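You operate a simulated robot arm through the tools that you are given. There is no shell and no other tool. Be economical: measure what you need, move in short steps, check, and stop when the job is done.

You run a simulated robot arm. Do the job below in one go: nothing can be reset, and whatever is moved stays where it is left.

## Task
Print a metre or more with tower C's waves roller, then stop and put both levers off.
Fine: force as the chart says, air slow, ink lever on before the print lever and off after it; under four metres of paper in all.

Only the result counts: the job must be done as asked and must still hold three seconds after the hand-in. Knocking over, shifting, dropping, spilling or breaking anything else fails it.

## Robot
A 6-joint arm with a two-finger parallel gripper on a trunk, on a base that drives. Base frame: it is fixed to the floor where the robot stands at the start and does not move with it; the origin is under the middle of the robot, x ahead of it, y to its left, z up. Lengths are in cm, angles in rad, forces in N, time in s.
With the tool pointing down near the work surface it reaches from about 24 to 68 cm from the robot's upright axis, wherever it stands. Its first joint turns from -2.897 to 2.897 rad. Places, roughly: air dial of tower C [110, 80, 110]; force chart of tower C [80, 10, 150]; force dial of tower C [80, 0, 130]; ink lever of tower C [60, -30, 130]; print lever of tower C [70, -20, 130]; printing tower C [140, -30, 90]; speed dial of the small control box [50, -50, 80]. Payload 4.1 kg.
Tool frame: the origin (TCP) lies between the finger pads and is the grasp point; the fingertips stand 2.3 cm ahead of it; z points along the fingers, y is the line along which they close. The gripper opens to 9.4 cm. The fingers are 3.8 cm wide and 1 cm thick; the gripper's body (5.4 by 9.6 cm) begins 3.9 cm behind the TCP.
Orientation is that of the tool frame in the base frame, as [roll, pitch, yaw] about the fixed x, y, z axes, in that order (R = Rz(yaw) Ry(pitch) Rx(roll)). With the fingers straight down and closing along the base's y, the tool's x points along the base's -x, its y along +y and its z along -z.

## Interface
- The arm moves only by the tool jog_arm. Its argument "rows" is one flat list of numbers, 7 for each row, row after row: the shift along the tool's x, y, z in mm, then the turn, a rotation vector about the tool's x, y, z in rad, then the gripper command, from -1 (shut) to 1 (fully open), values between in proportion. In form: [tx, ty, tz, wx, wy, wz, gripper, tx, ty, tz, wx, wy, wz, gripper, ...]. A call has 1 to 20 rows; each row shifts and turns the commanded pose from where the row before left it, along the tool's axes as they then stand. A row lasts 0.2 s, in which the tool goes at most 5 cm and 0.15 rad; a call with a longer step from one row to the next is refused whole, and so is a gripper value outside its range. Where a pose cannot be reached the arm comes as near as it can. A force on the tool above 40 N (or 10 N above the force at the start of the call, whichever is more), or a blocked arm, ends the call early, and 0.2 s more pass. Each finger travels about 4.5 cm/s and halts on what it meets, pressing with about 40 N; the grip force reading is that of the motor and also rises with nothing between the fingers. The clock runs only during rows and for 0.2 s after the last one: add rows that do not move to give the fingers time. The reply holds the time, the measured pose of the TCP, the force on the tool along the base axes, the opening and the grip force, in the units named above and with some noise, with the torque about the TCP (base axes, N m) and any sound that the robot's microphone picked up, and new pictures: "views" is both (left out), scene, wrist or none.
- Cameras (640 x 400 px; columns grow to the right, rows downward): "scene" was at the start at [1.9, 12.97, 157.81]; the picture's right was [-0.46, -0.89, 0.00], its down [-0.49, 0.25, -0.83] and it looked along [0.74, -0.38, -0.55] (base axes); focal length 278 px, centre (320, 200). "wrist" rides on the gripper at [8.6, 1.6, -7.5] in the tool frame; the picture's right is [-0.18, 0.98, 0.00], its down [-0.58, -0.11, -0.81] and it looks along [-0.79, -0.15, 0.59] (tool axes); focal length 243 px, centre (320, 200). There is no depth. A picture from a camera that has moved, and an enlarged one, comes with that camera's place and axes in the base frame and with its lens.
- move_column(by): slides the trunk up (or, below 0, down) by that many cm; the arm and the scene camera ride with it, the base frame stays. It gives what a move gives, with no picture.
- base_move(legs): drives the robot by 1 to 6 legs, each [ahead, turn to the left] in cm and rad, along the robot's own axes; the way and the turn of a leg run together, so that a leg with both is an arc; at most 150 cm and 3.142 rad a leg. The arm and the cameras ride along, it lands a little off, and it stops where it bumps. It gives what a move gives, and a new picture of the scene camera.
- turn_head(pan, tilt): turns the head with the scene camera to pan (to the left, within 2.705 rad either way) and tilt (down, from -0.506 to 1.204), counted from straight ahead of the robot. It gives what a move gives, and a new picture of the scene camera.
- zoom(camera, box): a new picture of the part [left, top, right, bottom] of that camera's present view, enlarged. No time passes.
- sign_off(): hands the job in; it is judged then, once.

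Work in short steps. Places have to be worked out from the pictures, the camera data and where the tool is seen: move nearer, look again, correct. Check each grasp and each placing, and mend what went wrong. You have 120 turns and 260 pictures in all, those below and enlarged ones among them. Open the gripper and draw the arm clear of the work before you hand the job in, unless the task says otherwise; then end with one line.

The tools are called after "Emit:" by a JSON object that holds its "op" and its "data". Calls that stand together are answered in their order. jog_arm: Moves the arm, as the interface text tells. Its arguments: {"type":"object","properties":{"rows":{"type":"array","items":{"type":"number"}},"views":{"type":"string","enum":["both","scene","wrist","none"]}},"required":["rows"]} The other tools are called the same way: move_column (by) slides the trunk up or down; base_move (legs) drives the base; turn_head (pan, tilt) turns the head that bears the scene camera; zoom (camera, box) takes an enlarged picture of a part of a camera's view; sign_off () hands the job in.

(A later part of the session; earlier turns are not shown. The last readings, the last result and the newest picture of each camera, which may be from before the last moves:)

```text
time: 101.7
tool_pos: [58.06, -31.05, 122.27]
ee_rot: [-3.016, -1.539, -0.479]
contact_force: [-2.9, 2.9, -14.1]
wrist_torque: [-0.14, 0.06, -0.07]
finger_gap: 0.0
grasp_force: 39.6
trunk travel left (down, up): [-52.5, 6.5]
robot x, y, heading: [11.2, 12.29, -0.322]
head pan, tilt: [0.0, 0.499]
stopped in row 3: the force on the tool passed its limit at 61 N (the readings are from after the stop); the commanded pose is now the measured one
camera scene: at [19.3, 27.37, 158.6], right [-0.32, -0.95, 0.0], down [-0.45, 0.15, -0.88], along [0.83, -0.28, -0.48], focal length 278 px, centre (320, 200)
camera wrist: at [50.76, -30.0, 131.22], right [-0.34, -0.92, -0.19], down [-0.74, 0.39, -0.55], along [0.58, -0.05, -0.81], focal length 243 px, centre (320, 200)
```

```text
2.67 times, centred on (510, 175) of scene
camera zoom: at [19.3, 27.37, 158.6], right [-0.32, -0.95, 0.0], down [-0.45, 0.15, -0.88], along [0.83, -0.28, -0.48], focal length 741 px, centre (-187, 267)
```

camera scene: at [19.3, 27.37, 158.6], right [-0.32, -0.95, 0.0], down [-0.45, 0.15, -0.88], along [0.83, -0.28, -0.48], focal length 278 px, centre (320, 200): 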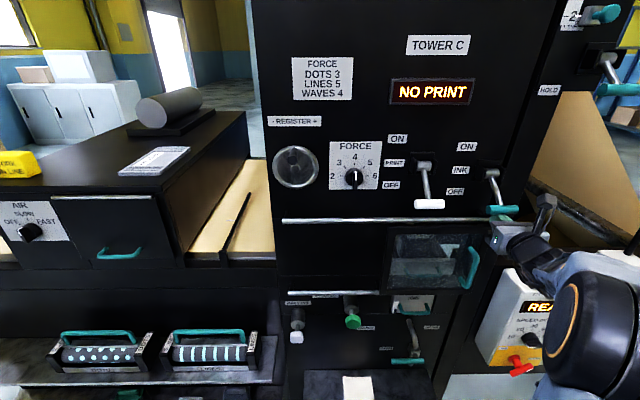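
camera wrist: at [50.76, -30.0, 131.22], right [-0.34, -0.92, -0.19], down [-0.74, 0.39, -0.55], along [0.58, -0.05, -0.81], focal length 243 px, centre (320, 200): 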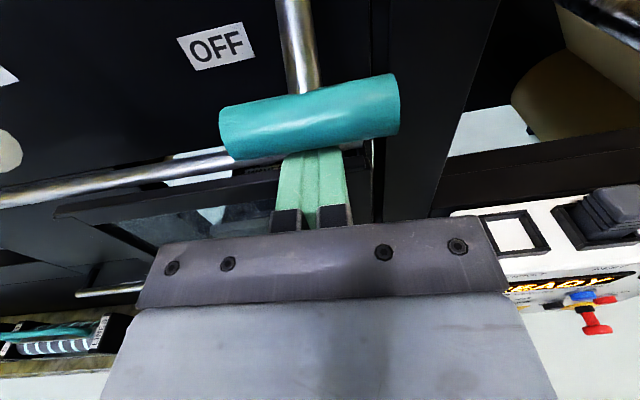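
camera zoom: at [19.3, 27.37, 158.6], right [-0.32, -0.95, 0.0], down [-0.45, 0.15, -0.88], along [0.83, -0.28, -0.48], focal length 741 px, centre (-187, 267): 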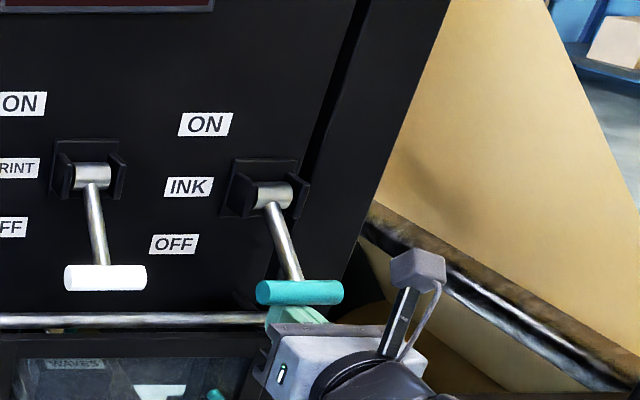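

Contact came as a bump at speed, right under the handle. I push on more slowly, 4 mm per row.

Emit:
{"op": "jog_arm", "data": {"rows": [3, 0, 0, 0, 0, 0, -1, 4, 0, 0, 0, 0, 0, -1, 4, 0, 0, 0, 0, 0, -1, 4, 0, 0, 0, 0, 0, -1, 5, 0, 0, 0, 0, 0, -1, 5, 0, 0, 0, 0, 0, -1, 5, 0, 0, 0, 0, 0, -1, 5, 0, 0, 0, 0, 0, -1, 5, 0, 0, 0, 0, 0, -1, 5, 0, 0, 0, 0, 0, -1, 5, 0, 0, 0, 0, 0, -1, 5, 0, 0, 0, 0, 0, -1, 5, 0, 0, 0, 0, 0, -1, 5, 0, 0, 0, 0, 0, -1]}}

```text
time: 102.3
tool_pos: [57.84, -31.0, 122.63]
ee_rot: [-2.983, -1.528, -0.512]
contact_force: [-2.9, 3.9, -13.3]
wrist_torque: [-0.21, 0.06, 0.07]
finger_gap: 0.04
grasp_force: 39.8
trunk travel left (down, up): [-52.5, 6.5]
robot x, y, heading: [10.68, 12.17, -0.324]
head pan, tilt: [0.0, 0.499]
stopped in row 3: the force on the tool passed its limit at 43 N (the readings are from after the stop); the commanded pose is now the measured one
camera scene: at [19.24, 27.4, 158.62], right [-0.32, -0.95, 0.0], down [-0.45, 0.15, -0.88], along [0.83, -0.28, -0.48], focal length 278 px, centre (320, 200)
camera wrist: at [50.66, -30.05, 131.54], right [-0.35, -0.92, -0.19], down [-0.74, 0.39, -0.55], along [0.58, -0.05, -0.81], focal length 243 px, centre (320, 200)
```

scene: 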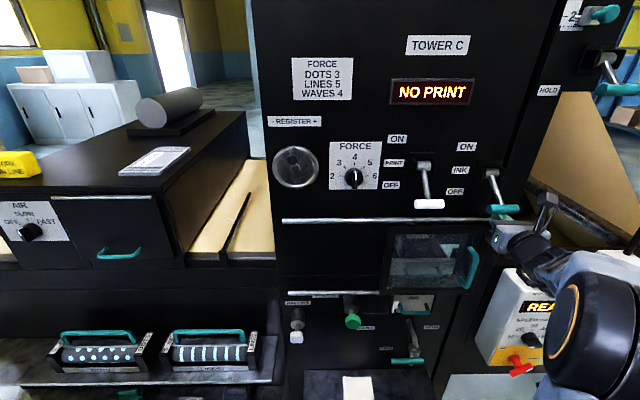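
wrist: 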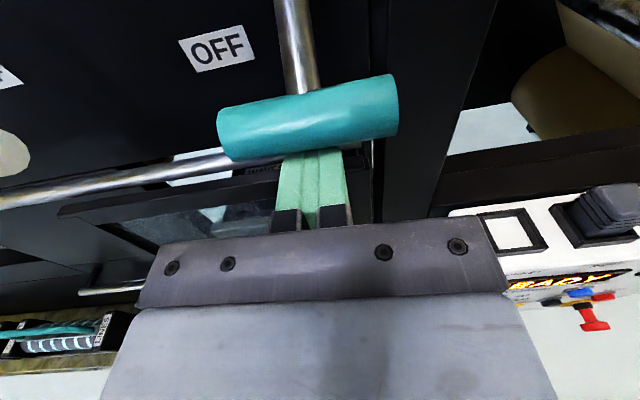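

Pushing straight up reaches 43 N without the lever giving. I'll grasp the handle instead, fingers closing vertically, so I can pull along its arc: back off and turn the fingers -1.55 rad.

Emit:
{"op": "jog_arm", "data": {"rows": [-10, 0, 0, 0, 0, 0, -1, -10, 0, -20, 0, 0, 0, -1, 0, 0, -40, 0, 0, 0, -1, 0, 0, -40, 0, 0, 0, -1, 0, 0, 0, 0, 0, -0.148, 1, 0, 0, 0, 0, 0, -0.148, 1, 0, 0, 0, 0, 0, -0.148, 1, 0, 0, 0, 0, 0, -0.148, 1, 0, 0, 0, 0, 0, -0.148, 1, 0, 0, 0, 0, 0, -0.148, 1, 0, 0, 0, 0, 0, -0.148, 1, 0, 0, 0, 0, 0, -0.148, 1, 0, 0, 0, 0, 0, -0.148, 1, 0, 0, 0, 0, 0, -0.148, 1, 0, 0, 0, 0, 0, -0.09, 1, 0, 0, 0, 0, 0, 0, 1]}}

```text
time: 105.7
tool_pos: [48.33, -27.47, 121.36]
ee_rot: [1.604, -0.004, 1.217]
contact_force: [-1.1, -0.5, -0.2]
wrist_torque: [0.01, -0.01, -0.04]
finger_gap: 9.4
grasp_force: 0.0
trunk travel left (down, up): [-52.5, 6.5]
robot x, y, heading: [10.81, 12.34, -0.324]
head pan, tilt: [0.0, 0.499]
camera scene: at [19.1, 27.46, 158.6], right [-0.32, -0.95, 0.0], down [-0.45, 0.15, -0.88], along [0.83, -0.28, -0.48], focal length 278 px, centre (320, 200)
camera wrist: at [44.38, -16.81, 123.22], right [-0.04, -0.19, 0.98], down [-0.96, -0.27, -0.09], along [0.28, -0.95, -0.17], focal length 243 px, centre (320, 200)
```

scene: 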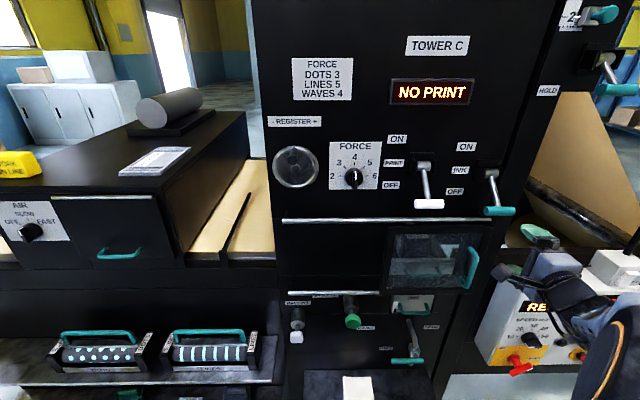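
wrist: 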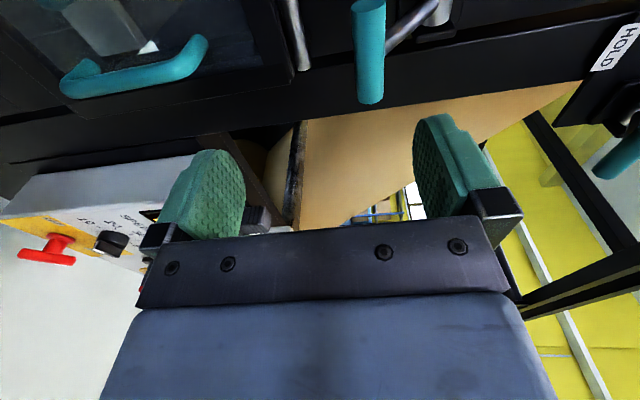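

A clear side view of the lever. The handle is about 10.8 cm ahead and 3.8 cm up. I narrow the fingers to about 5 cm, raise and go in around it.

Emit:
{"op": "jog_arm", "data": {"rows": [0, 39, 0, 0, 0, 0, 0.1, 0, 0, 30, 0, 0, 0, 0.1, 0, 0, 30, 0, 0, 0, 0.1, 0, 0, 0, 0, 0, 0, 0.1], "views": "wrist"}}

```text
time: 106.7
tool_pos: [54.17, -29.66, 124.89]
ee_rot: [1.604, -0.006, 1.218]
contact_force: [0.3, -0.3, 0.1]
wrist_torque: [0.02, -0.01, 0.04]
finger_gap: 5.18
grasp_force: 0.1
trunk travel left (down, up): [-52.5, 6.5]
robot x, y, heading: [10.94, 12.48, -0.329]
head pan, tilt: [0.0, 0.499]
camera wrist: at [50.15, -18.96, 126.85], right [-0.04, -0.19, 0.98], down [-0.96, -0.27, -0.09], along [0.28, -0.95, -0.17], focal length 243 px, centre (320, 200)
```

wrist: 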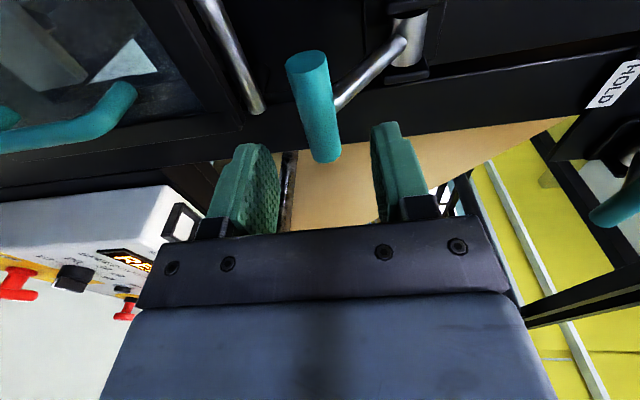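

The handle is centred between the fingers. I advance 4.5 cm and close on it.

Emit:
{"op": "jog_arm", "data": {"rows": [0, 0, 25, 0, 0, 0, 0.1, 0, 0, 20, 0, 0, 0, 0.1, 0, 0, 0, 0, 0, 0, -0.4, 0, 0, 0, 0, 0, 0, -1, 0, 0, 0, 0, 0, 0, -1, 0, 0, 0, 0, 0, 0, -1, 0, 0, 0, 0, 0, 0, -1]}}

```text
time: 108.3
tool_pos: [58.15, -31.21, 124.93]
ee_rot: [1.597, -0.003, 1.22]
contact_force: [-0.7, -1.4, 15.3]
wrist_torque: [-0.69, -1.11, -0.11]
finger_gap: 3.0
grasp_force: 45.5
trunk travel left (down, up): [-52.5, 6.5]
robot x, y, heading: [10.83, 12.26, -0.327]
head pan, tilt: [0.0, 0.499]
camera scene: at [18.94, 27.56, 158.61], right [-0.32, -0.95, 0.0], down [-0.45, 0.15, -0.88], along [0.83, -0.28, -0.48], focal length 278 px, centre (320, 200)
camera wrist: at [54.17, -20.47, 126.92], right [-0.04, -0.19, 0.98], down [-0.96, -0.27, -0.09], along [0.28, -0.95, -0.17], focal length 243 px, centre (320, 200)
```

scene: 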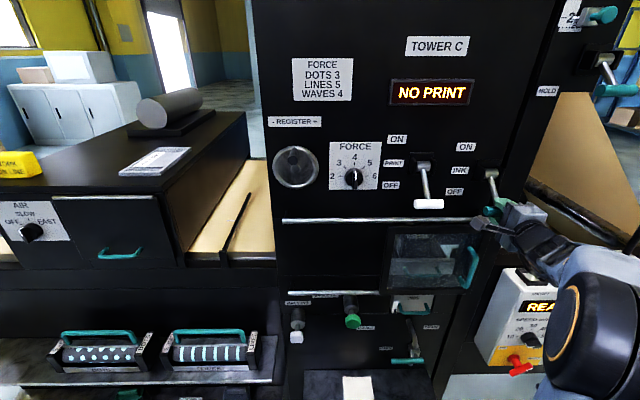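
wrist: 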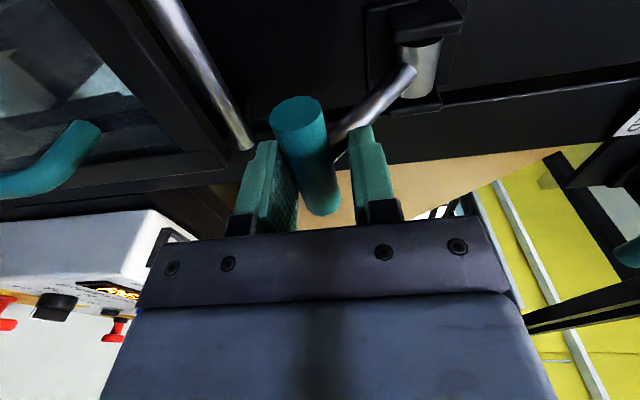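

Gripped (3.0 cm). The pivot works out at about 8 cm behind and 6.4 cm above the handle, so I try a first slow pull along the arc: outward and up.

Emit:
{"op": "jog_arm", "data": {"rows": [0, 3, -2.5, 0, 0, 0, -1, 0, 3, -2.5, 0, 0, 0, -1, 0, 3, -2.5, 0, 0, 0, -1, 0, 3, -2, 0, 0, 0, -1, 0, 0, 0, 0, 0, 0, -1], "views": "wrist"}}

```text
time: 109.5
tool_pos: [57.24, -30.86, 125.61]
ee_rot: [1.61, -0.008, 1.216]
contact_force: [-22.1, 13.5, -26.3]
wrist_torque: [-0.55, 0.48, 0.51]
finger_gap: 2.5
grasp_force: 44.4
trunk travel left (down, up): [-52.5, 6.5]
robot x, y, heading: [10.5, 12.58, -0.326]
head pan, tilt: [0.0, 0.499]
camera wrist: at [53.26, -20.15, 127.71], right [-0.03, -0.19, 0.98], down [-0.96, -0.26, -0.08], along [0.27, -0.95, -0.18], focal length 243 px, centre (320, 200)
```

wrist: 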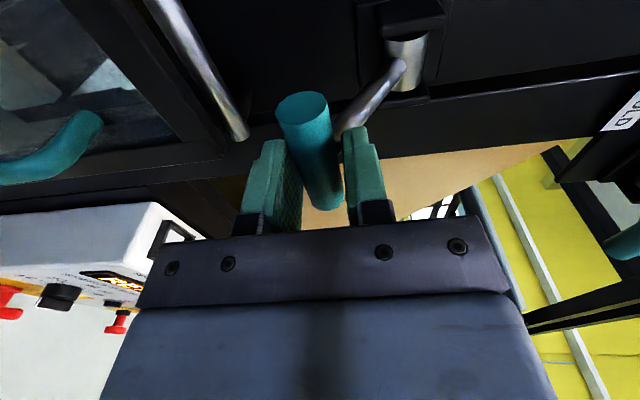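

The handle seems to follow the fingers (about 1 cm along the arc) against roughly 37 N. I keep pulling along the arc.

Emit:
{"op": "jog_arm", "data": {"rows": [0, 3, -2, 0, 0, 0, -1, 0, 3, -2, 0, 0, 0, -1, 0, 3.5, -2, 0, 0, 0, -1, 0, 3.5, -1.5, 0, 0, 0, -1, 0, 4, -1.5, 0, 0, 0, -1, 0, 4, -1, 0, 0, 0, -1, 0, 0, 0, 0, 0, 0, -1], "views": "wrist"}}

```text
time: 111.1
tool_pos: [56.32, -30.49, 128.2]
ee_rot: [1.601, -0.01, 1.216]
contact_force: [-32.9, 5.5, -20.9]
wrist_torque: [-1.03, 0.81, -0.01]
finger_gap: 2.15
grasp_force: 44.9
trunk travel left (down, up): [-52.5, 6.5]
robot x, y, heading: [10.81, 12.28, -0.323]
head pan, tilt: [0.0, 0.499]
camera wrist: at [52.25, -19.82, 130.18], right [-0.04, -0.19, 0.98], down [-0.96, -0.26, -0.09], along [0.28, -0.95, -0.17], focal length 243 px, centre (320, 200)
```

wrist: 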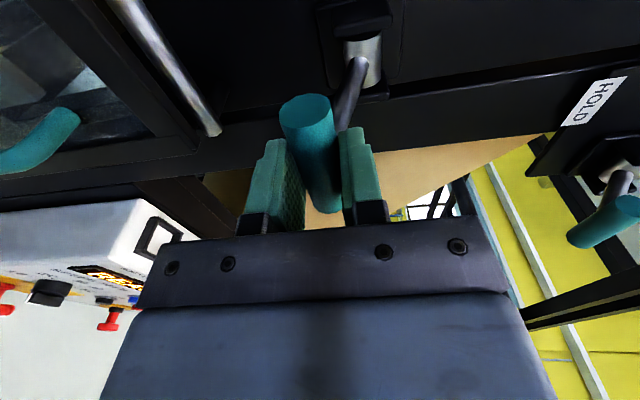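

The lever is moving and close to level; the pull outward is now too strong. I continue up while easing inward.

Emit:
{"op": "jog_arm", "data": {"rows": [0, 4, 3, 0, 0, 0, -1, 0, 4, 2, 0, 0, 0, -1, 0, 4, 1, 0, 0, 0, -1, 0, 5, 0, 0.03, 0, 0, -1, 0, 5, 0, 0.03, 0, 0, -1, 0, 5, 0, 0.03, 0, 0, -1, 0, 5, 1, 0.03, 0, 0, -1, 0, 5, 1, 0.03, 0, 0, -1, 0, 0, 0, 0, 0, 0, -1], "views": "wrist"}}

```text
time: 111.6
tool_pos: [56.54, -30.56, 128.73]
ee_rot: [1.603, 0.0, 1.213]
contact_force: [-21.3, 10.0, -7.1]
wrist_torque: [-1.11, -0.15, 0.13]
finger_gap: 2.18
grasp_force: 44.4
trunk travel left (down, up): [-52.5, 6.5]
robot x, y, heading: [10.72, 11.96, -0.33]
head pan, tilt: [0.0, 0.499]
stopped in row 2: the force on the tool passed its limit at 52 N (the readings are from after the stop); the commanded pose is now the measured one
camera wrist: at [52.54, -19.85, 130.69], right [-0.03, -0.19, 0.98], down [-0.96, -0.26, -0.08], along [0.27, -0.95, -0.17], focal length 243 px, centre (320, 200)
```

wrist: 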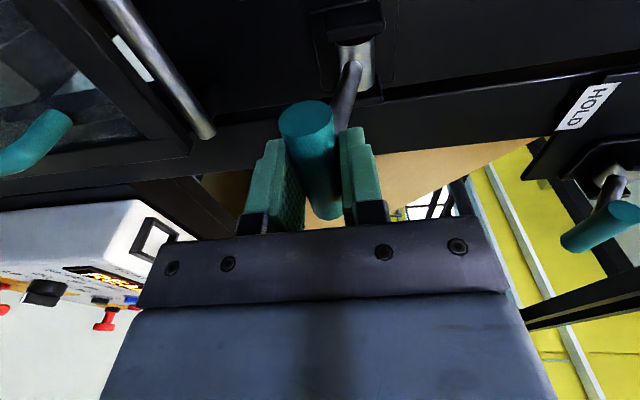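

The force reading shows the handle pushing my tool outward, so it needs more room outward. I ease out first, then continue up.

Emit:
{"op": "jog_arm", "data": {"rows": [0, 1, -4, 0, 0, 0, -1, 0, 3, -3, 0, 0, 0, -1, 0, 4, -2, 0, 0, 0, -1, 0, 4, -1, 0, 0, 0, -1, 0, 4, -1, 0, 0, 0, -1, 0, 4, 0, 0, 0, 0, -1, 0, 0, 0, 0, 0, 0, -1], "views": "wrist"}}

```text
time: 113.2
tool_pos: [55.95, -30.47, 130.82]
ee_rot: [1.605, -0.003, 1.22]
contact_force: [0.1, -9.5, -4.5]
wrist_torque: [-0.88, 0.53, 0.62]
finger_gap: 2.15
grasp_force: 44.5
trunk travel left (down, up): [-52.5, 6.5]
robot x, y, heading: [10.75, 12.22, -0.323]
head pan, tilt: [0.0, 0.499]
camera wrist: at [52.06, -19.71, 132.79], right [-0.03, -0.19, 0.98], down [-0.96, -0.26, -0.08], along [0.28, -0.95, -0.17], focal length 243 px, centre (320, 200)
```

wrist: 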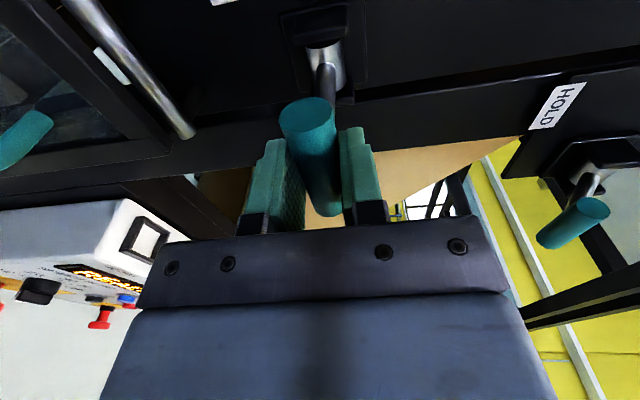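

Now nearly level with low force. I continue up over the middle, then inward.

Emit:
{"op": "jog_arm", "data": {"rows": [0, 5, 0, 0, 0, 0, -1, 0, 5, 0, 0.03, 0, 0, -1, 0, 5, 0, 0.03, 0, 0, -1, 0, 5, 1, 0.03, 0, 0, -1, 0, 5, 1.5, 0.03, 0, 0, -1, 0, 5, 2, 0.03, 0, 0, -1, 0, 5, 2, 0.03, 0, 0, -1, 0, 0, 0, 0, 0, 0, -1], "views": "wrist"}}

```text
time: 115.0
tool_pos: [56.48, -30.58, 134.41]
ee_rot: [1.782, -0.002, 1.219]
contact_force: [-14.1, 3.2, 12.6]
wrist_torque: [-1.48, 0.31, 0.91]
finger_gap: 2.18
grasp_force: 45.0
trunk travel left (down, up): [-52.5, 6.5]
robot x, y, heading: [10.99, 11.97, -0.329]
head pan, tilt: [0.0, 0.499]
camera wrist: at [52.97, -20.02, 137.57], right [0.13, -0.25, 0.96], down [-0.96, -0.27, 0.06], along [0.24, -0.93, -0.27], focal length 243 px, centre (320, 200)
```

wrist: 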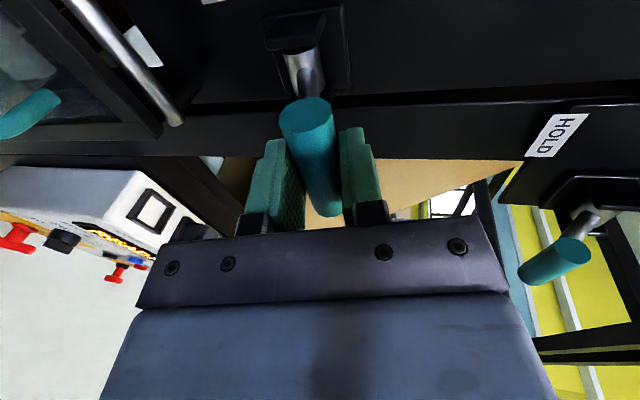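

Past the middle; the lever now pulls up by itself. I carry on up with less inward motion.

Emit:
{"op": "jog_arm", "data": {"rows": [0, 5, -1, 0.04, 0, 0, -1, 0, 5, 1, 0.04, 0, 0, -1, 0, 5, 1.5, 0.04, 0, 0, -1, 0, 5, 2, 0.04, 0, 0, -1, 0, 5, 3, 0.04, 0, 0, -1, 0, 5, 3, 0.04, 0, 0, -1, 0, 0, 0, 0, 0, 0, -1]}}

Emit:
{"op": "zoom", "data": {"camera": "scene", "box": [430, 100, 590, 250]}}

```text
time: 116.6
tool_pos: [57.94, -31.1, 137.15]
ee_rot: [2.019, 0.002, 1.216]
contact_force: [-21.1, 4.5, 24.4]
wrist_torque: [-1.6, 0.31, 0.84]
finger_gap: 2.15
grasp_force: 44.8
trunk travel left (down, up): [-52.5, 6.5]
robot x, y, heading: [10.86, 12.16, -0.327]
head pan, tilt: [0.0, 0.499]
camera scene: at [18.48, 27.73, 158.62], right [-0.32, -0.95, 0.0], down [-0.45, 0.15, -0.88], along [0.83, -0.28, -0.47], focal length 278 px, centre (320, 200)
camera wrist: at [55.26, -20.79, 141.91], right [0.33, -0.32, 0.89], down [-0.93, -0.28, 0.25], along [0.17, -0.91, -0.39], focal length 243 px, centre (320, 200)
```

scene: 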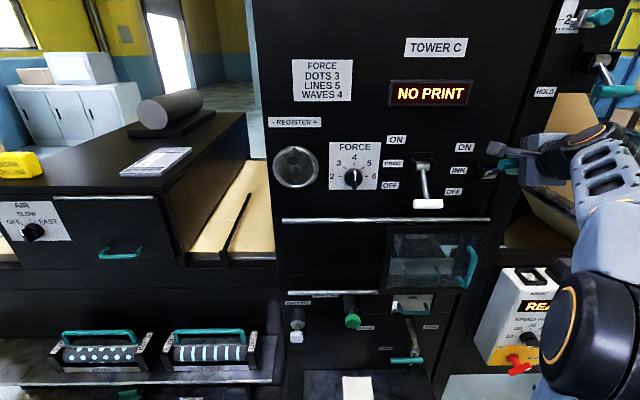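
wrist: 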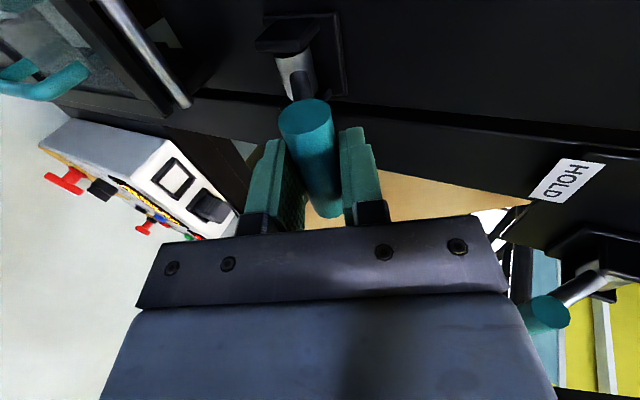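

```text
2.67 times, centred on (510, 175) of scene
camera zoom: at [18.48, 27.73, 158.62], right [-0.32, -0.95, 0.0], down [-0.45, 0.15, -0.88], along [0.83, -0.28, -0.47], focal length 741 px, centre (-187, 267)
```

zoom: 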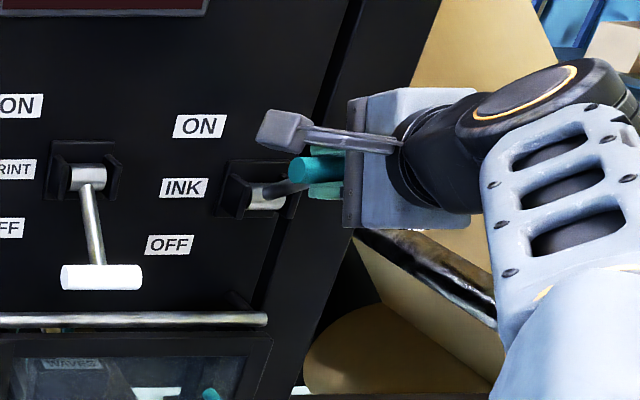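

The lever pulls upward over its centre now. I follow it up a bit more, then open.

Emit:
{"op": "jog_arm", "data": {"rows": [0, 6, -2, 0.03, 0, 0, -1, 0, 6, -1, 0.03, 0, 0, -1, 0, 6, 0, 0.03, 0, 0, -1, 0, 6, 1, 0.03, 0, 0, -1, 0, 0, 0, 0, 0, 0, -1], "views": "wrist"}}

Emit:
{"op": "zoom", "data": {"camera": "scene", "box": [430, 100, 590, 250]}}

```text
time: 117.5
tool_pos: [58.57, -31.27, 137.94]
ee_rot: [2.144, -0.003, 1.225]
contact_force: [-23.1, 14.7, -6.1]
wrist_torque: [-1.25, 0.83, 1.44]
finger_gap: 2.21
grasp_force: 45.8
trunk travel left (down, up): [-52.5, 6.5]
robot x, y, heading: [10.75, 12.5, -0.33]
head pan, tilt: [0.0, 0.499]
stopped in row 4: the force on the tool passed its limit at 50 N (the readings are from after the stop); the commanded pose is now the measured one
camera wrist: at [56.43, -21.29, 143.42], right [0.44, -0.36, 0.82], down [-0.89, -0.3, 0.34], along [0.12, -0.88, -0.45], focal length 243 px, centre (320, 200)
```

wrist: 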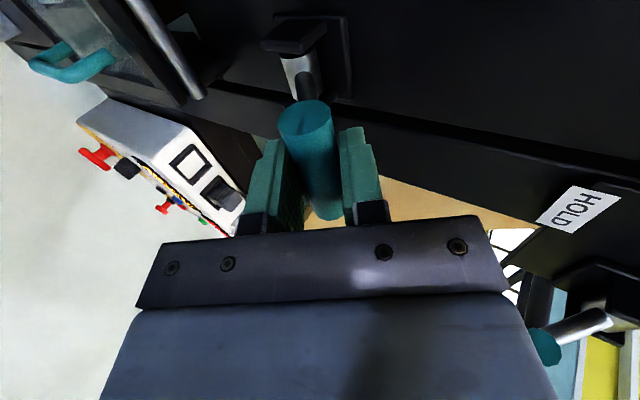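

```text
2.67 times, centred on (510, 175) of scene
camera zoom: at [18.61, 27.76, 158.57], right [-0.32, -0.95, 0.0], down [-0.45, 0.15, -0.88], along [0.83, -0.28, -0.48], focal length 741 px, centre (-187, 267)
```

zoom: 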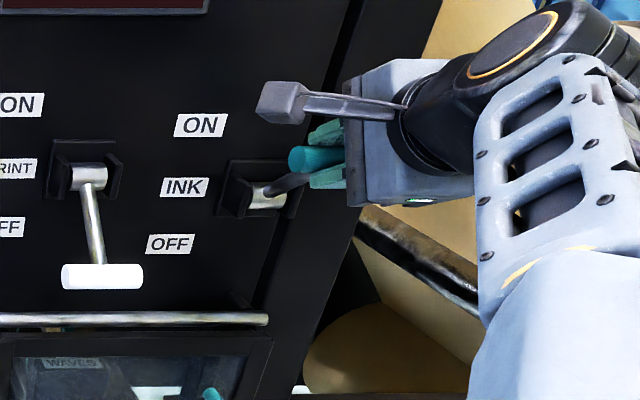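

That looks like the upper stop. I open, back away along the tool axis, and look at the lever.

Emit:
{"op": "jog_arm", "data": {"rows": [0, 0, 0, 0, 0, 0, -0.4, 0, 0, 0, 0, 0, 0, 0.1, 0, 0, 0, 0, 0, 0, 0.1, 0, 0, -30, 0, 0, 0, 0.1, 0, 0, -40, 0, 0, 0, 0.1, 0, 0, -40, 0, 0, 0, 0.1, 0, 0, 0, 0, 0, 0, 0.1]}}

Emit:
{"op": "zoom", "data": {"camera": "scene", "box": [370, 60, 570, 210]}}

```text
time: 119.1
tool_pos: [50.44, -28.43, 143.8]
ee_rot: [2.145, -0.011, 1.223]
contact_force: [-0.4, -0.1, -0.1]
wrist_torque: [0.02, 0.0, -0.03]
finger_gap: 5.15
grasp_force: 0.0
trunk travel left (down, up): [-52.5, 6.5]
robot x, y, heading: [10.75, 12.26, -0.328]
head pan, tilt: [0.0, 0.499]
camera scene: at [19.06, 27.45, 158.6], right [-0.32, -0.95, 0.0], down [-0.45, 0.15, -0.88], along [0.83, -0.28, -0.48], focal length 278 px, centre (320, 200)
camera wrist: at [48.31, -18.52, 149.32], right [0.44, -0.36, 0.82], down [-0.89, -0.3, 0.34], along [0.12, -0.88, -0.45], focal length 243 px, centre (320, 200)
```

scene: 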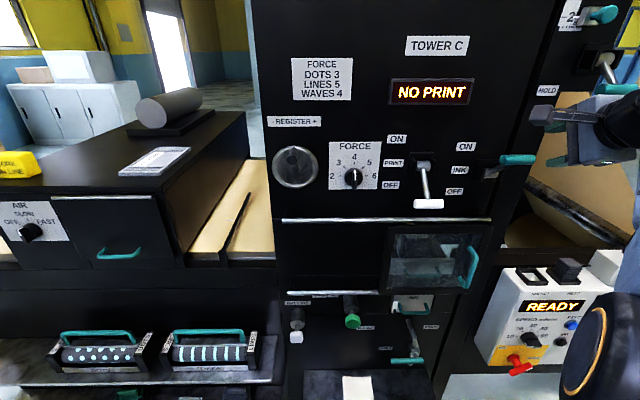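
wrist: 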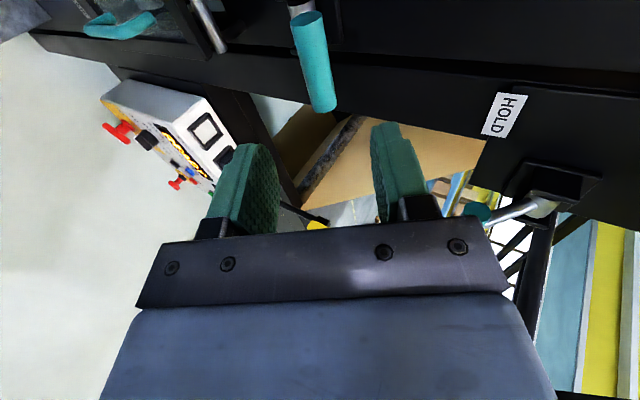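

```text
2.67 times, centred on (470, 135) of scene
camera zoom: at [19.06, 27.45, 158.6], right [-0.32, -0.95, 0.0], down [-0.45, 0.15, -0.88], along [0.83, -0.28, -0.48], focal length 741 px, centre (-80, 373)
```

zoom: 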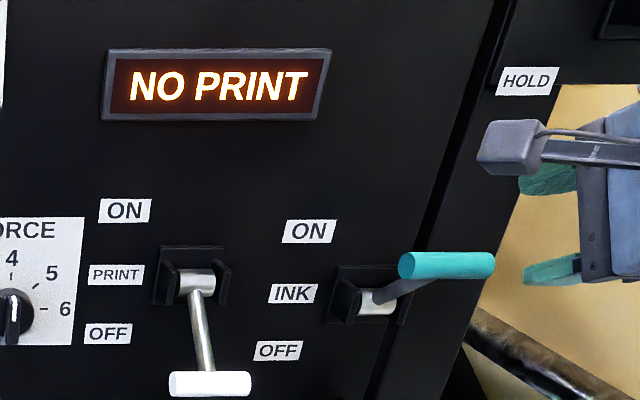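

Ink lever is ON and stays up. Now the print lever: I level the tool, move left 17 cm and down to the print handle's height.

Emit:
{"op": "jog_arm", "data": {"rows": [0, 0, -20, -0.14, 0, 0, 0.1, 0, 0, -20, -0.14, 0, 0, 0.1, 0, 0, 0, -0.14, 0, 0, 0.1, 0, 0, 0, -0.12, 0, 0, 0.1, 45, 0, 0, 0, 0, 0, 0.1, 45, 0, 0, 0, 0, 0, 0.1, 45, 0, 0, 0, 0, 0, 0.1, 35, -30, 0, 0, 0, 0, 0.1, 0, -45, 0, 0, 0, 0, 0.1, 0, -45, 0, 0, 0, 0, 0.1, 0, -45, 0, 0, 0, 0, 0.1, 0, 0, 0, 0, 0, 0, 0.1]}}

```text
time: 121.7
tool_pos: [52.5, -10.97, 129.03]
ee_rot: [1.606, -0.009, 1.222]
contact_force: [0.5, -0.7, -0.5]
wrist_torque: [0.01, -0.02, -0.01]
finger_gap: 5.18
grasp_force: 0.1
trunk travel left (down, up): [-52.5, 6.5]
robot x, y, heading: [10.91, 11.96, -0.326]
head pan, tilt: [0.0, 0.499]
camera scene: at [19.08, 27.45, 158.6], right [-0.32, -0.95, 0.0], down [-0.45, 0.15, -0.88], along [0.83, -0.28, -0.48], focal length 278 px, centre (320, 200)
camera wrist: at [48.52, -0.26, 131.08], right [-0.03, -0.19, 0.98], down [-0.96, -0.27, -0.09], along [0.28, -0.94, -0.18], focal length 243 px, centre (320, 200)
```

scene: 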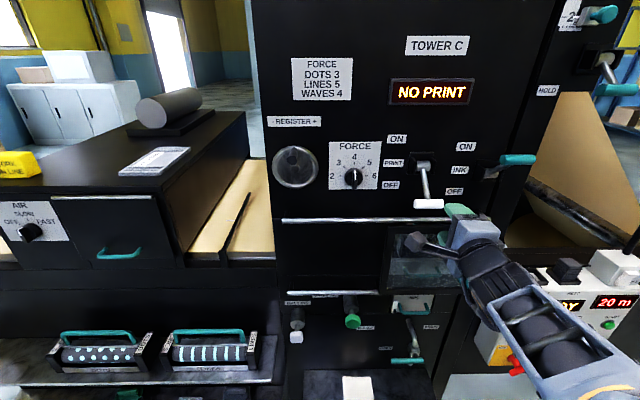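
wrist: 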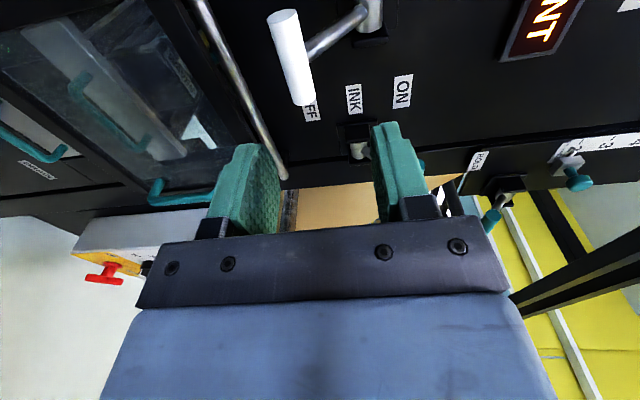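

The print handle is at about (65.1, -14.9, 126.3). I lower 2.2 cm and go ahead to straddle it.

Emit:
{"op": "jog_arm", "data": {"rows": [5, -22, 0, 0, 0, 0, 0.1, 0, 0, 40, 0, 0, 0, 0.1, 0, 0, 40, 0, 0, 0, 0.1, 0, 0, 0, 0, 0, 0, 0.1], "views": "wrist"}}

```text
time: 122.7
tool_pos: [60.29, -13.04, 126.76]
ee_rot: [1.604, -0.009, 1.221]
contact_force: [1.2, 0.3, 0.3]
wrist_torque: [-0.02, 0.01, -0.01]
finger_gap: 5.16
grasp_force: 0.1
trunk travel left (down, up): [-52.5, 6.5]
robot x, y, heading: [11.1, 12.48, -0.329]
head pan, tilt: [0.0, 0.499]
camera wrist: at [56.21, -2.37, 128.76], right [-0.03, -0.19, 0.98], down [-0.96, -0.27, -0.09], along [0.28, -0.94, -0.18], focal length 243 px, centre (320, 200)
```

wrist: 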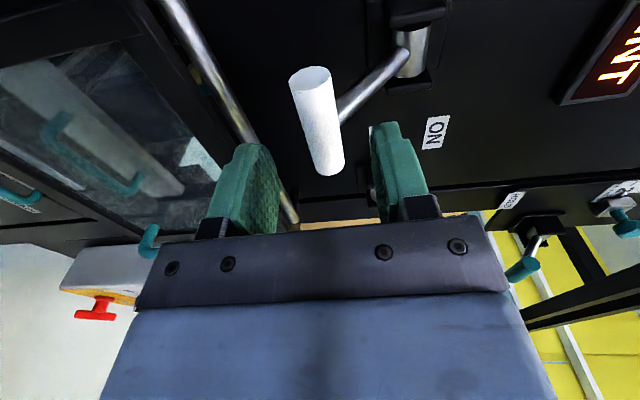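

Well centred. I advance 3.7 cm and close on the handle.

Emit:
{"op": "jog_arm", "data": {"rows": [0, 0, 20, 0, 0, 0, 0.1, 0, 0, 17, 0, 0, 0, 0.1, 0, 0, 0, 0, 0, 0, -0.4, 0, 0, 0, 0, 0, 0, -1, 0, 0, 0, 0, 0, 0, -1, 0, 0, 0, 0, 0, 0, -1, 0, 0, 0, 0, 0, 0, -1], "views": "wrist"}}

```text
time: 124.3
tool_pos: [63.47, -14.3, 126.94]
ee_rot: [1.6, -0.009, 1.224]
contact_force: [-1.9, -0.6, 15.8]
wrist_torque: [-1.2, -0.85, -0.31]
finger_gap: 2.78
grasp_force: 45.1
trunk travel left (down, up): [-52.5, 6.5]
robot x, y, heading: [10.84, 12.27, -0.328]
head pan, tilt: [0.0, 0.499]
camera wrist: at [59.37, -3.64, 128.87], right [-0.04, -0.19, 0.98], down [-0.96, -0.27, -0.09], along [0.28, -0.94, -0.17], focal length 243 px, centre (320, 200)
```

wrist: 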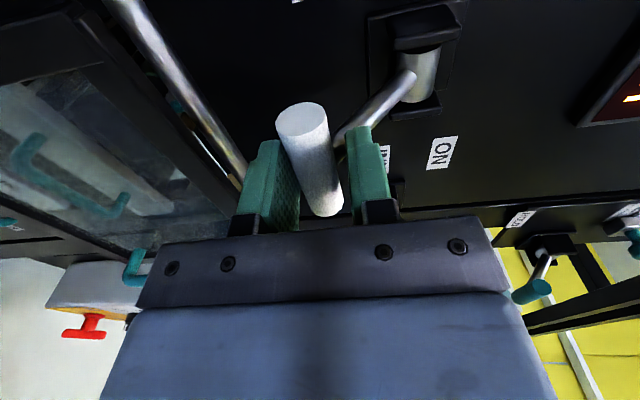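

Gripped. I pull along the arc learned from the ink lever: out and up, to about level.

Emit:
{"op": "jog_arm", "data": {"rows": [0, 3, -3.5, 0, 0, 0, -1, 0, 3, -3, 0, 0, 0, -1, 0, 3, -3, 0, 0, 0, -1, 0, 4, -3, 0, 0, 0, -1, 0, 4, -2.5, 0, 0, 0, -1, 0, 4, -2.5, 0, 0, 0, -1, 0, 4, -2, 0, 0, 0, -1, 0, 4, -2, 0, 0, 0, -1, 0, 4, -1.5, 0, 0, 0, -1, 0, 4, -1, 0, 0, 0, -1, 0, 4, -1, 0, 0, 0, -1, 0, 4, -0.5, 0, 0, 0, -1, 0, 4, 0, 0, 0, 0, -1, 0, 0, 0, 0, 0, 0, -1], "views": "wrist"}}

```text
time: 127.3
tool_pos: [61.27, -13.53, 131.54]
ee_rot: [1.606, -0.008, 1.225]
contact_force: [-7.9, 2.3, -14.0]
wrist_torque: [-1.07, 0.89, 0.66]
finger_gap: 2.15
grasp_force: 44.6
trunk travel left (down, up): [-52.5, 6.5]
robot x, y, heading: [10.86, 12.24, -0.326]
head pan, tilt: [0.0, 0.499]
camera wrist: at [57.16, -2.9, 133.66], right [-0.03, -0.19, 0.98], down [-0.96, -0.27, -0.09], along [0.28, -0.94, -0.18], focal length 243 px, centre (320, 200)
```

wrist: 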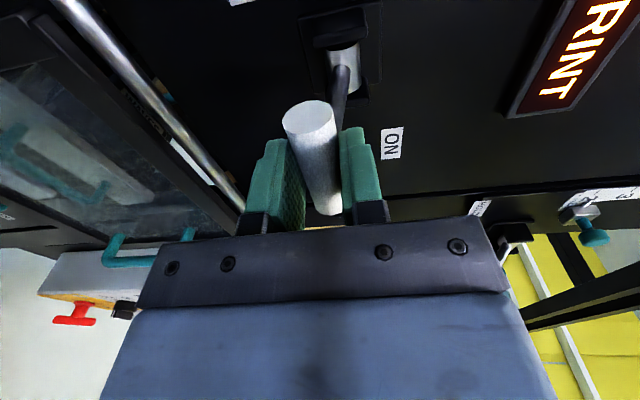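

Nearly level, moderate force. I continue over the middle and then inward with a downward tilt.

Emit:
{"op": "jog_arm", "data": {"rows": [0, 5, -1, 0, 0, 0, -1, 0, 5, -1, 0.03, 0, 0, -1, 0, 5, -0.5, 0.03, 0, 0, -1, 0, 5, 0, 0.03, 0, 0, -1, 0, 5, 0, 0.03, 0, 0, -1, 0, 5, 0.5, 0.03, 0, 0, -1, 0, 5, 1, 0.03, 0, 0, -1, 0, 5, 1, 0.03, 0, 0, -1, 0, 5, 1, 0.03, 0, 0, -1, 0, 5, 1, 0.04, 0, 0, -1, 0, 5, 1.5, 0.04, 0, 0, -1, 0, 5, 1.5, 0.04, 0, 0, -1, 0, 0, 0, 0, 0, 0, -1], "views": "wrist"}}

```text
time: 130.1
tool_pos: [62.15, -13.94, 137.89]
ee_rot: [1.957, -0.008, 1.221]
contact_force: [-17.8, 8.1, 20.9]
wrist_torque: [-1.75, 0.3, 0.63]
finger_gap: 2.17
grasp_force: 44.9
trunk travel left (down, up): [-52.5, 6.5]
robot x, y, heading: [10.98, 11.89, -0.326]
head pan, tilt: [0.0, 0.499]
camera wrist: at [59.23, -3.66, 142.28], right [0.28, -0.3, 0.91], down [-0.94, -0.28, 0.2], along [0.19, -0.91, -0.37], focal length 243 px, centre (320, 200)
```

wrist: 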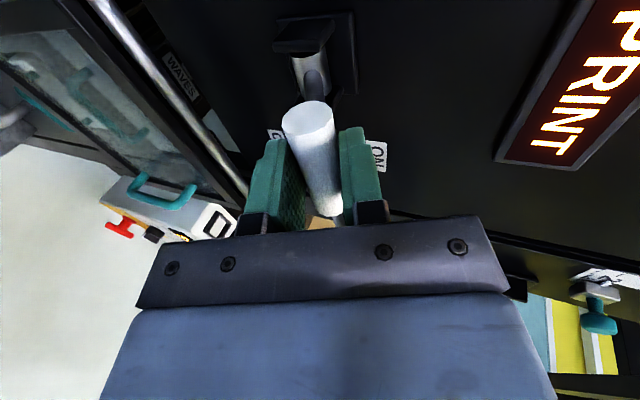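

Past the middle and being pulled up by the lever. I follow it a little further to the stop and then release and back out.

Emit:
{"op": "jog_arm", "data": {"rows": [0, 6, -1, 0.03, 0, 0, -1, 0, 6, 0, 0.03, 0, 0, -1, 0, 6, 0, 0.03, 0, 0, -1, 0, 5, 1, 0.03, 0, 0, -1, 0, 0, 0, 0, 0, 0, -1], "views": "none"}}

Emit:
{"op": "jog_arm", "data": {"rows": [0, 0, 0, 0, 0, 0, -0.4, 0, 0, 0, 0, 0, 0, 0.1, 0, 0, 0, 0, 0, 0, 0.1, 0, 0, -30, 0, 0, 0, 0.1, 0, 0, -40, 0, 0, 0, 0.1, 0, 0, -40, 0, 0, 0, 0.1, 0, 0, 0, 0, 0, 0, 0.1], "views": "scene"}}

Emit:
{"op": "zoom", "data": {"camera": "scene", "box": [370, 60, 570, 210]}}

```text
time: 131.3
tool_pos: [63.39, -14.36, 139.55]
ee_rot: [2.082, -0.009, 1.225]
contact_force: [-8.6, 4.2, 15.2]
wrist_torque: [-1.32, 0.37, 1.03]
finger_gap: 2.19
grasp_force: 45.0
trunk travel left (down, up): [-52.5, 6.5]
robot x, y, heading: [10.94, 12.09, -0.328]
head pan, tilt: [0.0, 0.499]
```

```text
time: 132.9
tool_pos: [54.5, -11.21, 144.77]
ee_rot: [2.085, -0.009, 1.225]
contact_force: [-0.5, -0.7, -1.4]
wrist_torque: [0.0, 0.04, -0.02]
finger_gap: 5.16
grasp_force: 0.0
trunk travel left (down, up): [-52.5, 6.5]
robot x, y, heading: [10.4, 12.49, -0.324]
head pan, tilt: [0.0, 0.499]
camera scene: at [19.07, 27.46, 158.6], right [-0.32, -0.95, 0.0], down [-0.45, 0.15, -0.88], along [0.83, -0.28, -0.48], focal length 278 px, centre (320, 200)
```

scene: 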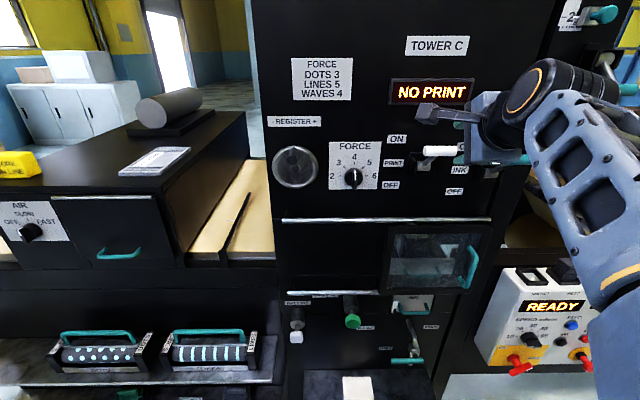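

```text
2.67 times, centred on (470, 135) of scene
camera zoom: at [19.07, 27.46, 158.6], right [-0.32, -0.95, 0.0], down [-0.45, 0.15, -0.88], along [0.83, -0.28, -0.48], focal length 741 px, centre (-80, 373)
```

zoom: 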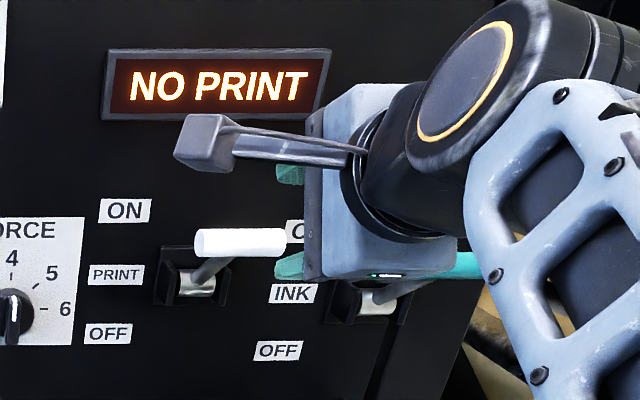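

Both levers are ON (ink first). Now the control box: I retract the arm a bit, then drive about 58 cm to the right along the press.

Emit:
{"op": "jog_arm", "data": {"rows": [0, -20, -30, -0.1, 0, 0, -1, 0, -40, -20, -0.1, 0, 0, -1, 0, -40, 0, -0.1, 0, 0, -1, 0, -40, 0, -0.1, 0, 0, -1, 0, 0, 0, -0.1, 0, 0, -1, 0, 0, 0, 0, 0, 0, -1], "views": "none"}}

Emit:
{"op": "base_move", "data": {"legs": [[0, -1.5], [58, 0], [0, 1.5]]}}

Emit:
{"op": "turn_head", "data": {"pan": 0.0, "tilt": 0.7}}

Emit:
{"op": "jog_arm", "data": {"rows": [0, 0, 0, 0, 0, 0, -1], "views": "wrist"}}

```text
time: 134.3
tool_pos: [45.96, -8.03, 134.05]
ee_rot: [1.586, -0.008, 1.221]
contact_force: [0.1, -0.1, -0.6]
wrist_torque: [0.01, -0.02, 0.02]
finger_gap: 0.0
grasp_force: 40.0
trunk travel left (down, up): [-52.5, 6.5]
robot x, y, heading: [10.91, 12.53, -0.327]
head pan, tilt: [0.0, 0.499]
```

```text
time: 144.9
tool_pos: [31.32, -63.98, 134.06]
ee_rot: [1.585, -0.008, 1.212]
contact_force: [0.2, -0.7, 0.5]
wrist_torque: [0.0, -0.03, 0.0]
finger_gap: 0.01
grasp_force: 40.6
trunk travel left (down, up): [-52.5, 6.5]
robot x, y, heading: [-3.85, -43.39, -0.336]
head pan, tilt: [0.0, 0.499]
camera scene: at [4.8, -28.33, 158.6], right [-0.33, -0.94, 0.0], down [-0.45, 0.16, -0.88], along [0.83, -0.29, -0.48], focal length 278 px, centre (320, 200)
```

scene: 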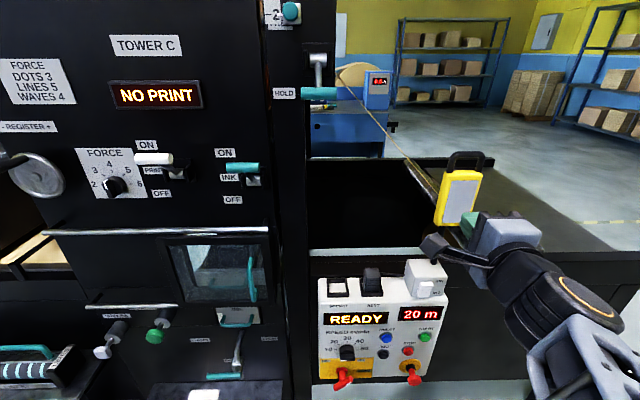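

```text
time: 145.6
tool_pos: [31.24, -64.1, 134.13]
ee_rot: [1.586, -0.008, 1.21]
contact_force: [-0.4, -1.1, 0.1]
wrist_torque: [0.0, 0.01, -0.02]
finger_gap: 0.02
grasp_force: 40.1
trunk travel left (down, up): [-52.5, 6.5]
robot x, y, heading: [-3.64, -43.58, -0.337]
head pan, tilt: [0.0, 0.7]
camera scene: at [4.24, -28.14, 156.83], right [-0.33, -0.94, 0.0], down [-0.61, 0.21, -0.77], along [0.72, -0.25, -0.64], focal length 278 px, centre (320, 200)
```

scene: 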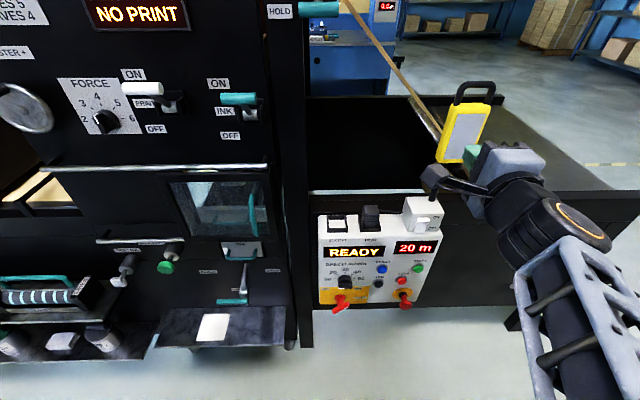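

```text
time: 146.0
tool_pos: [31.23, -64.11, 134.17]
ee_rot: [1.584, -0.008, 1.211]
contact_force: [0.4, -0.1, -0.4]
wrist_torque: [0.01, 0.0, 0.02]
finger_gap: 0.0
grasp_force: 39.6
trunk travel left (down, up): [-52.5, 6.5]
robot x, y, heading: [-3.74, -43.29, -0.336]
head pan, tilt: [0.0, 0.7]
camera wrist: at [27.33, -53.38, 135.96], right [-0.05, -0.19, 0.98], down [-0.96, -0.26, -0.1], along [0.27, -0.95, -0.16], focal length 243 px, centre (320, 200)
```

wrist: 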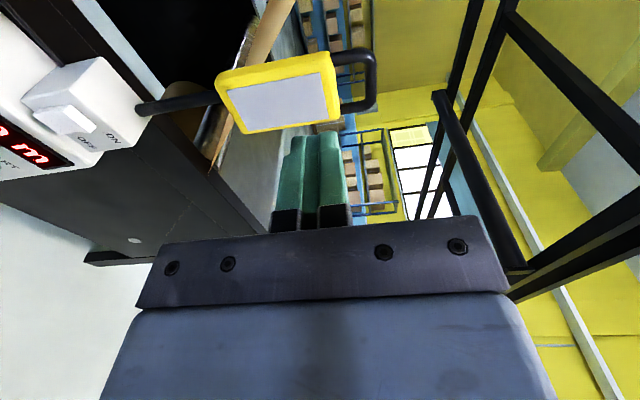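

The box with START, STOP, RESET, JOG and the speed dial is in view. I zoom to read it.

Emit:
{"op": "zoom", "data": {"camera": "scene", "box": [300, 190, 460, 320]}}

Emit:
{"op": "zoom", "data": {"camera": "scene", "box": [340, 0, 420, 50]}}

```text
3.08 times, centred on (380, 255) of scene
camera zoom: at [4.23, -28.14, 156.83], right [-0.33, -0.94, 0.0], down [-0.61, 0.21, -0.77], along [0.72, -0.25, -0.64], focal length 856 px, centre (135, 31)
```

zoom: 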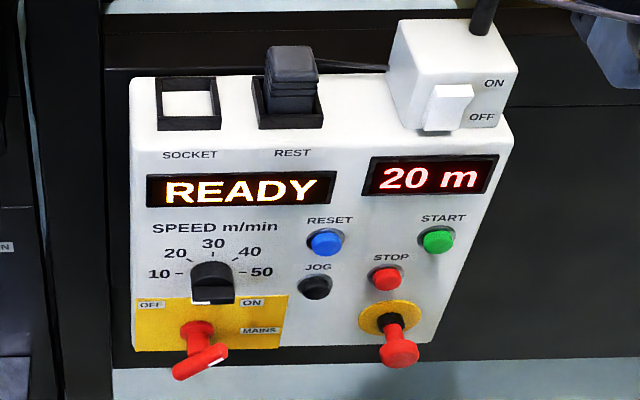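

```text
8.00 times, centred on (380, 25) of scene
camera zoom: at [4.23, -28.14, 156.83], right [-0.33, -0.94, 0.0], down [-0.61, 0.21, -0.77], along [0.72, -0.25, -0.64], focal length 2224 px, centre (-160, 1600)
```

zoom: 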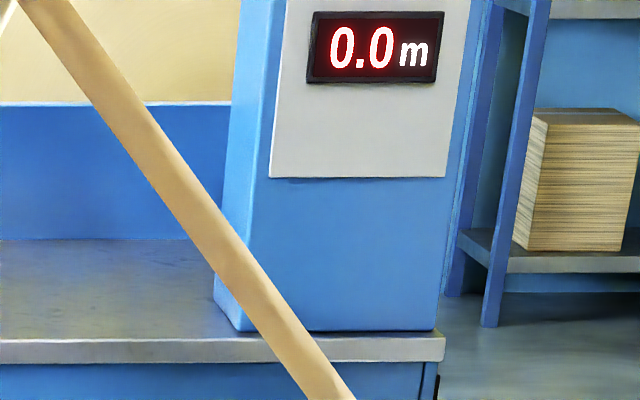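

The far display counts metres (0.0 m). I check the speed pointer closely.

Emit:
{"op": "zoom", "data": {"camera": "scene", "box": [325, 240, 385, 280]}}

```text
10.00 times, centred on (355, 260) of scene
camera zoom: at [4.23, -28.14, 156.83], right [-0.33, -0.94, 0.0], down [-0.61, 0.21, -0.77], along [0.72, -0.25, -0.64], focal length 2780 px, centre (-30, -400)
```

zoom: 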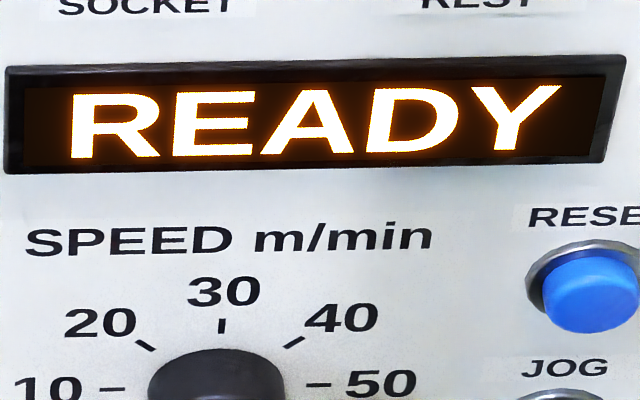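

Emit:
{"op": "zoom", "data": {"camera": "scene", "box": [325, 265, 385, 302]}}

```text
10.67 times, centred on (355, 284) of scene
camera zoom: at [4.23, -28.14, 156.83], right [-0.33, -0.94, 0.0], down [-0.61, 0.21, -0.77], along [0.72, -0.25, -0.64], focal length 2966 px, centre (-53, -691)
```

zoom: 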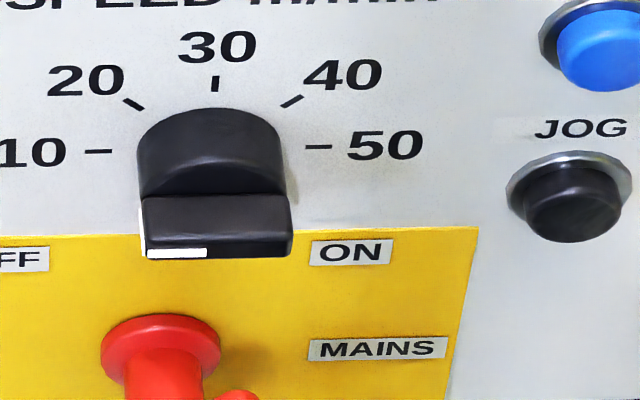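

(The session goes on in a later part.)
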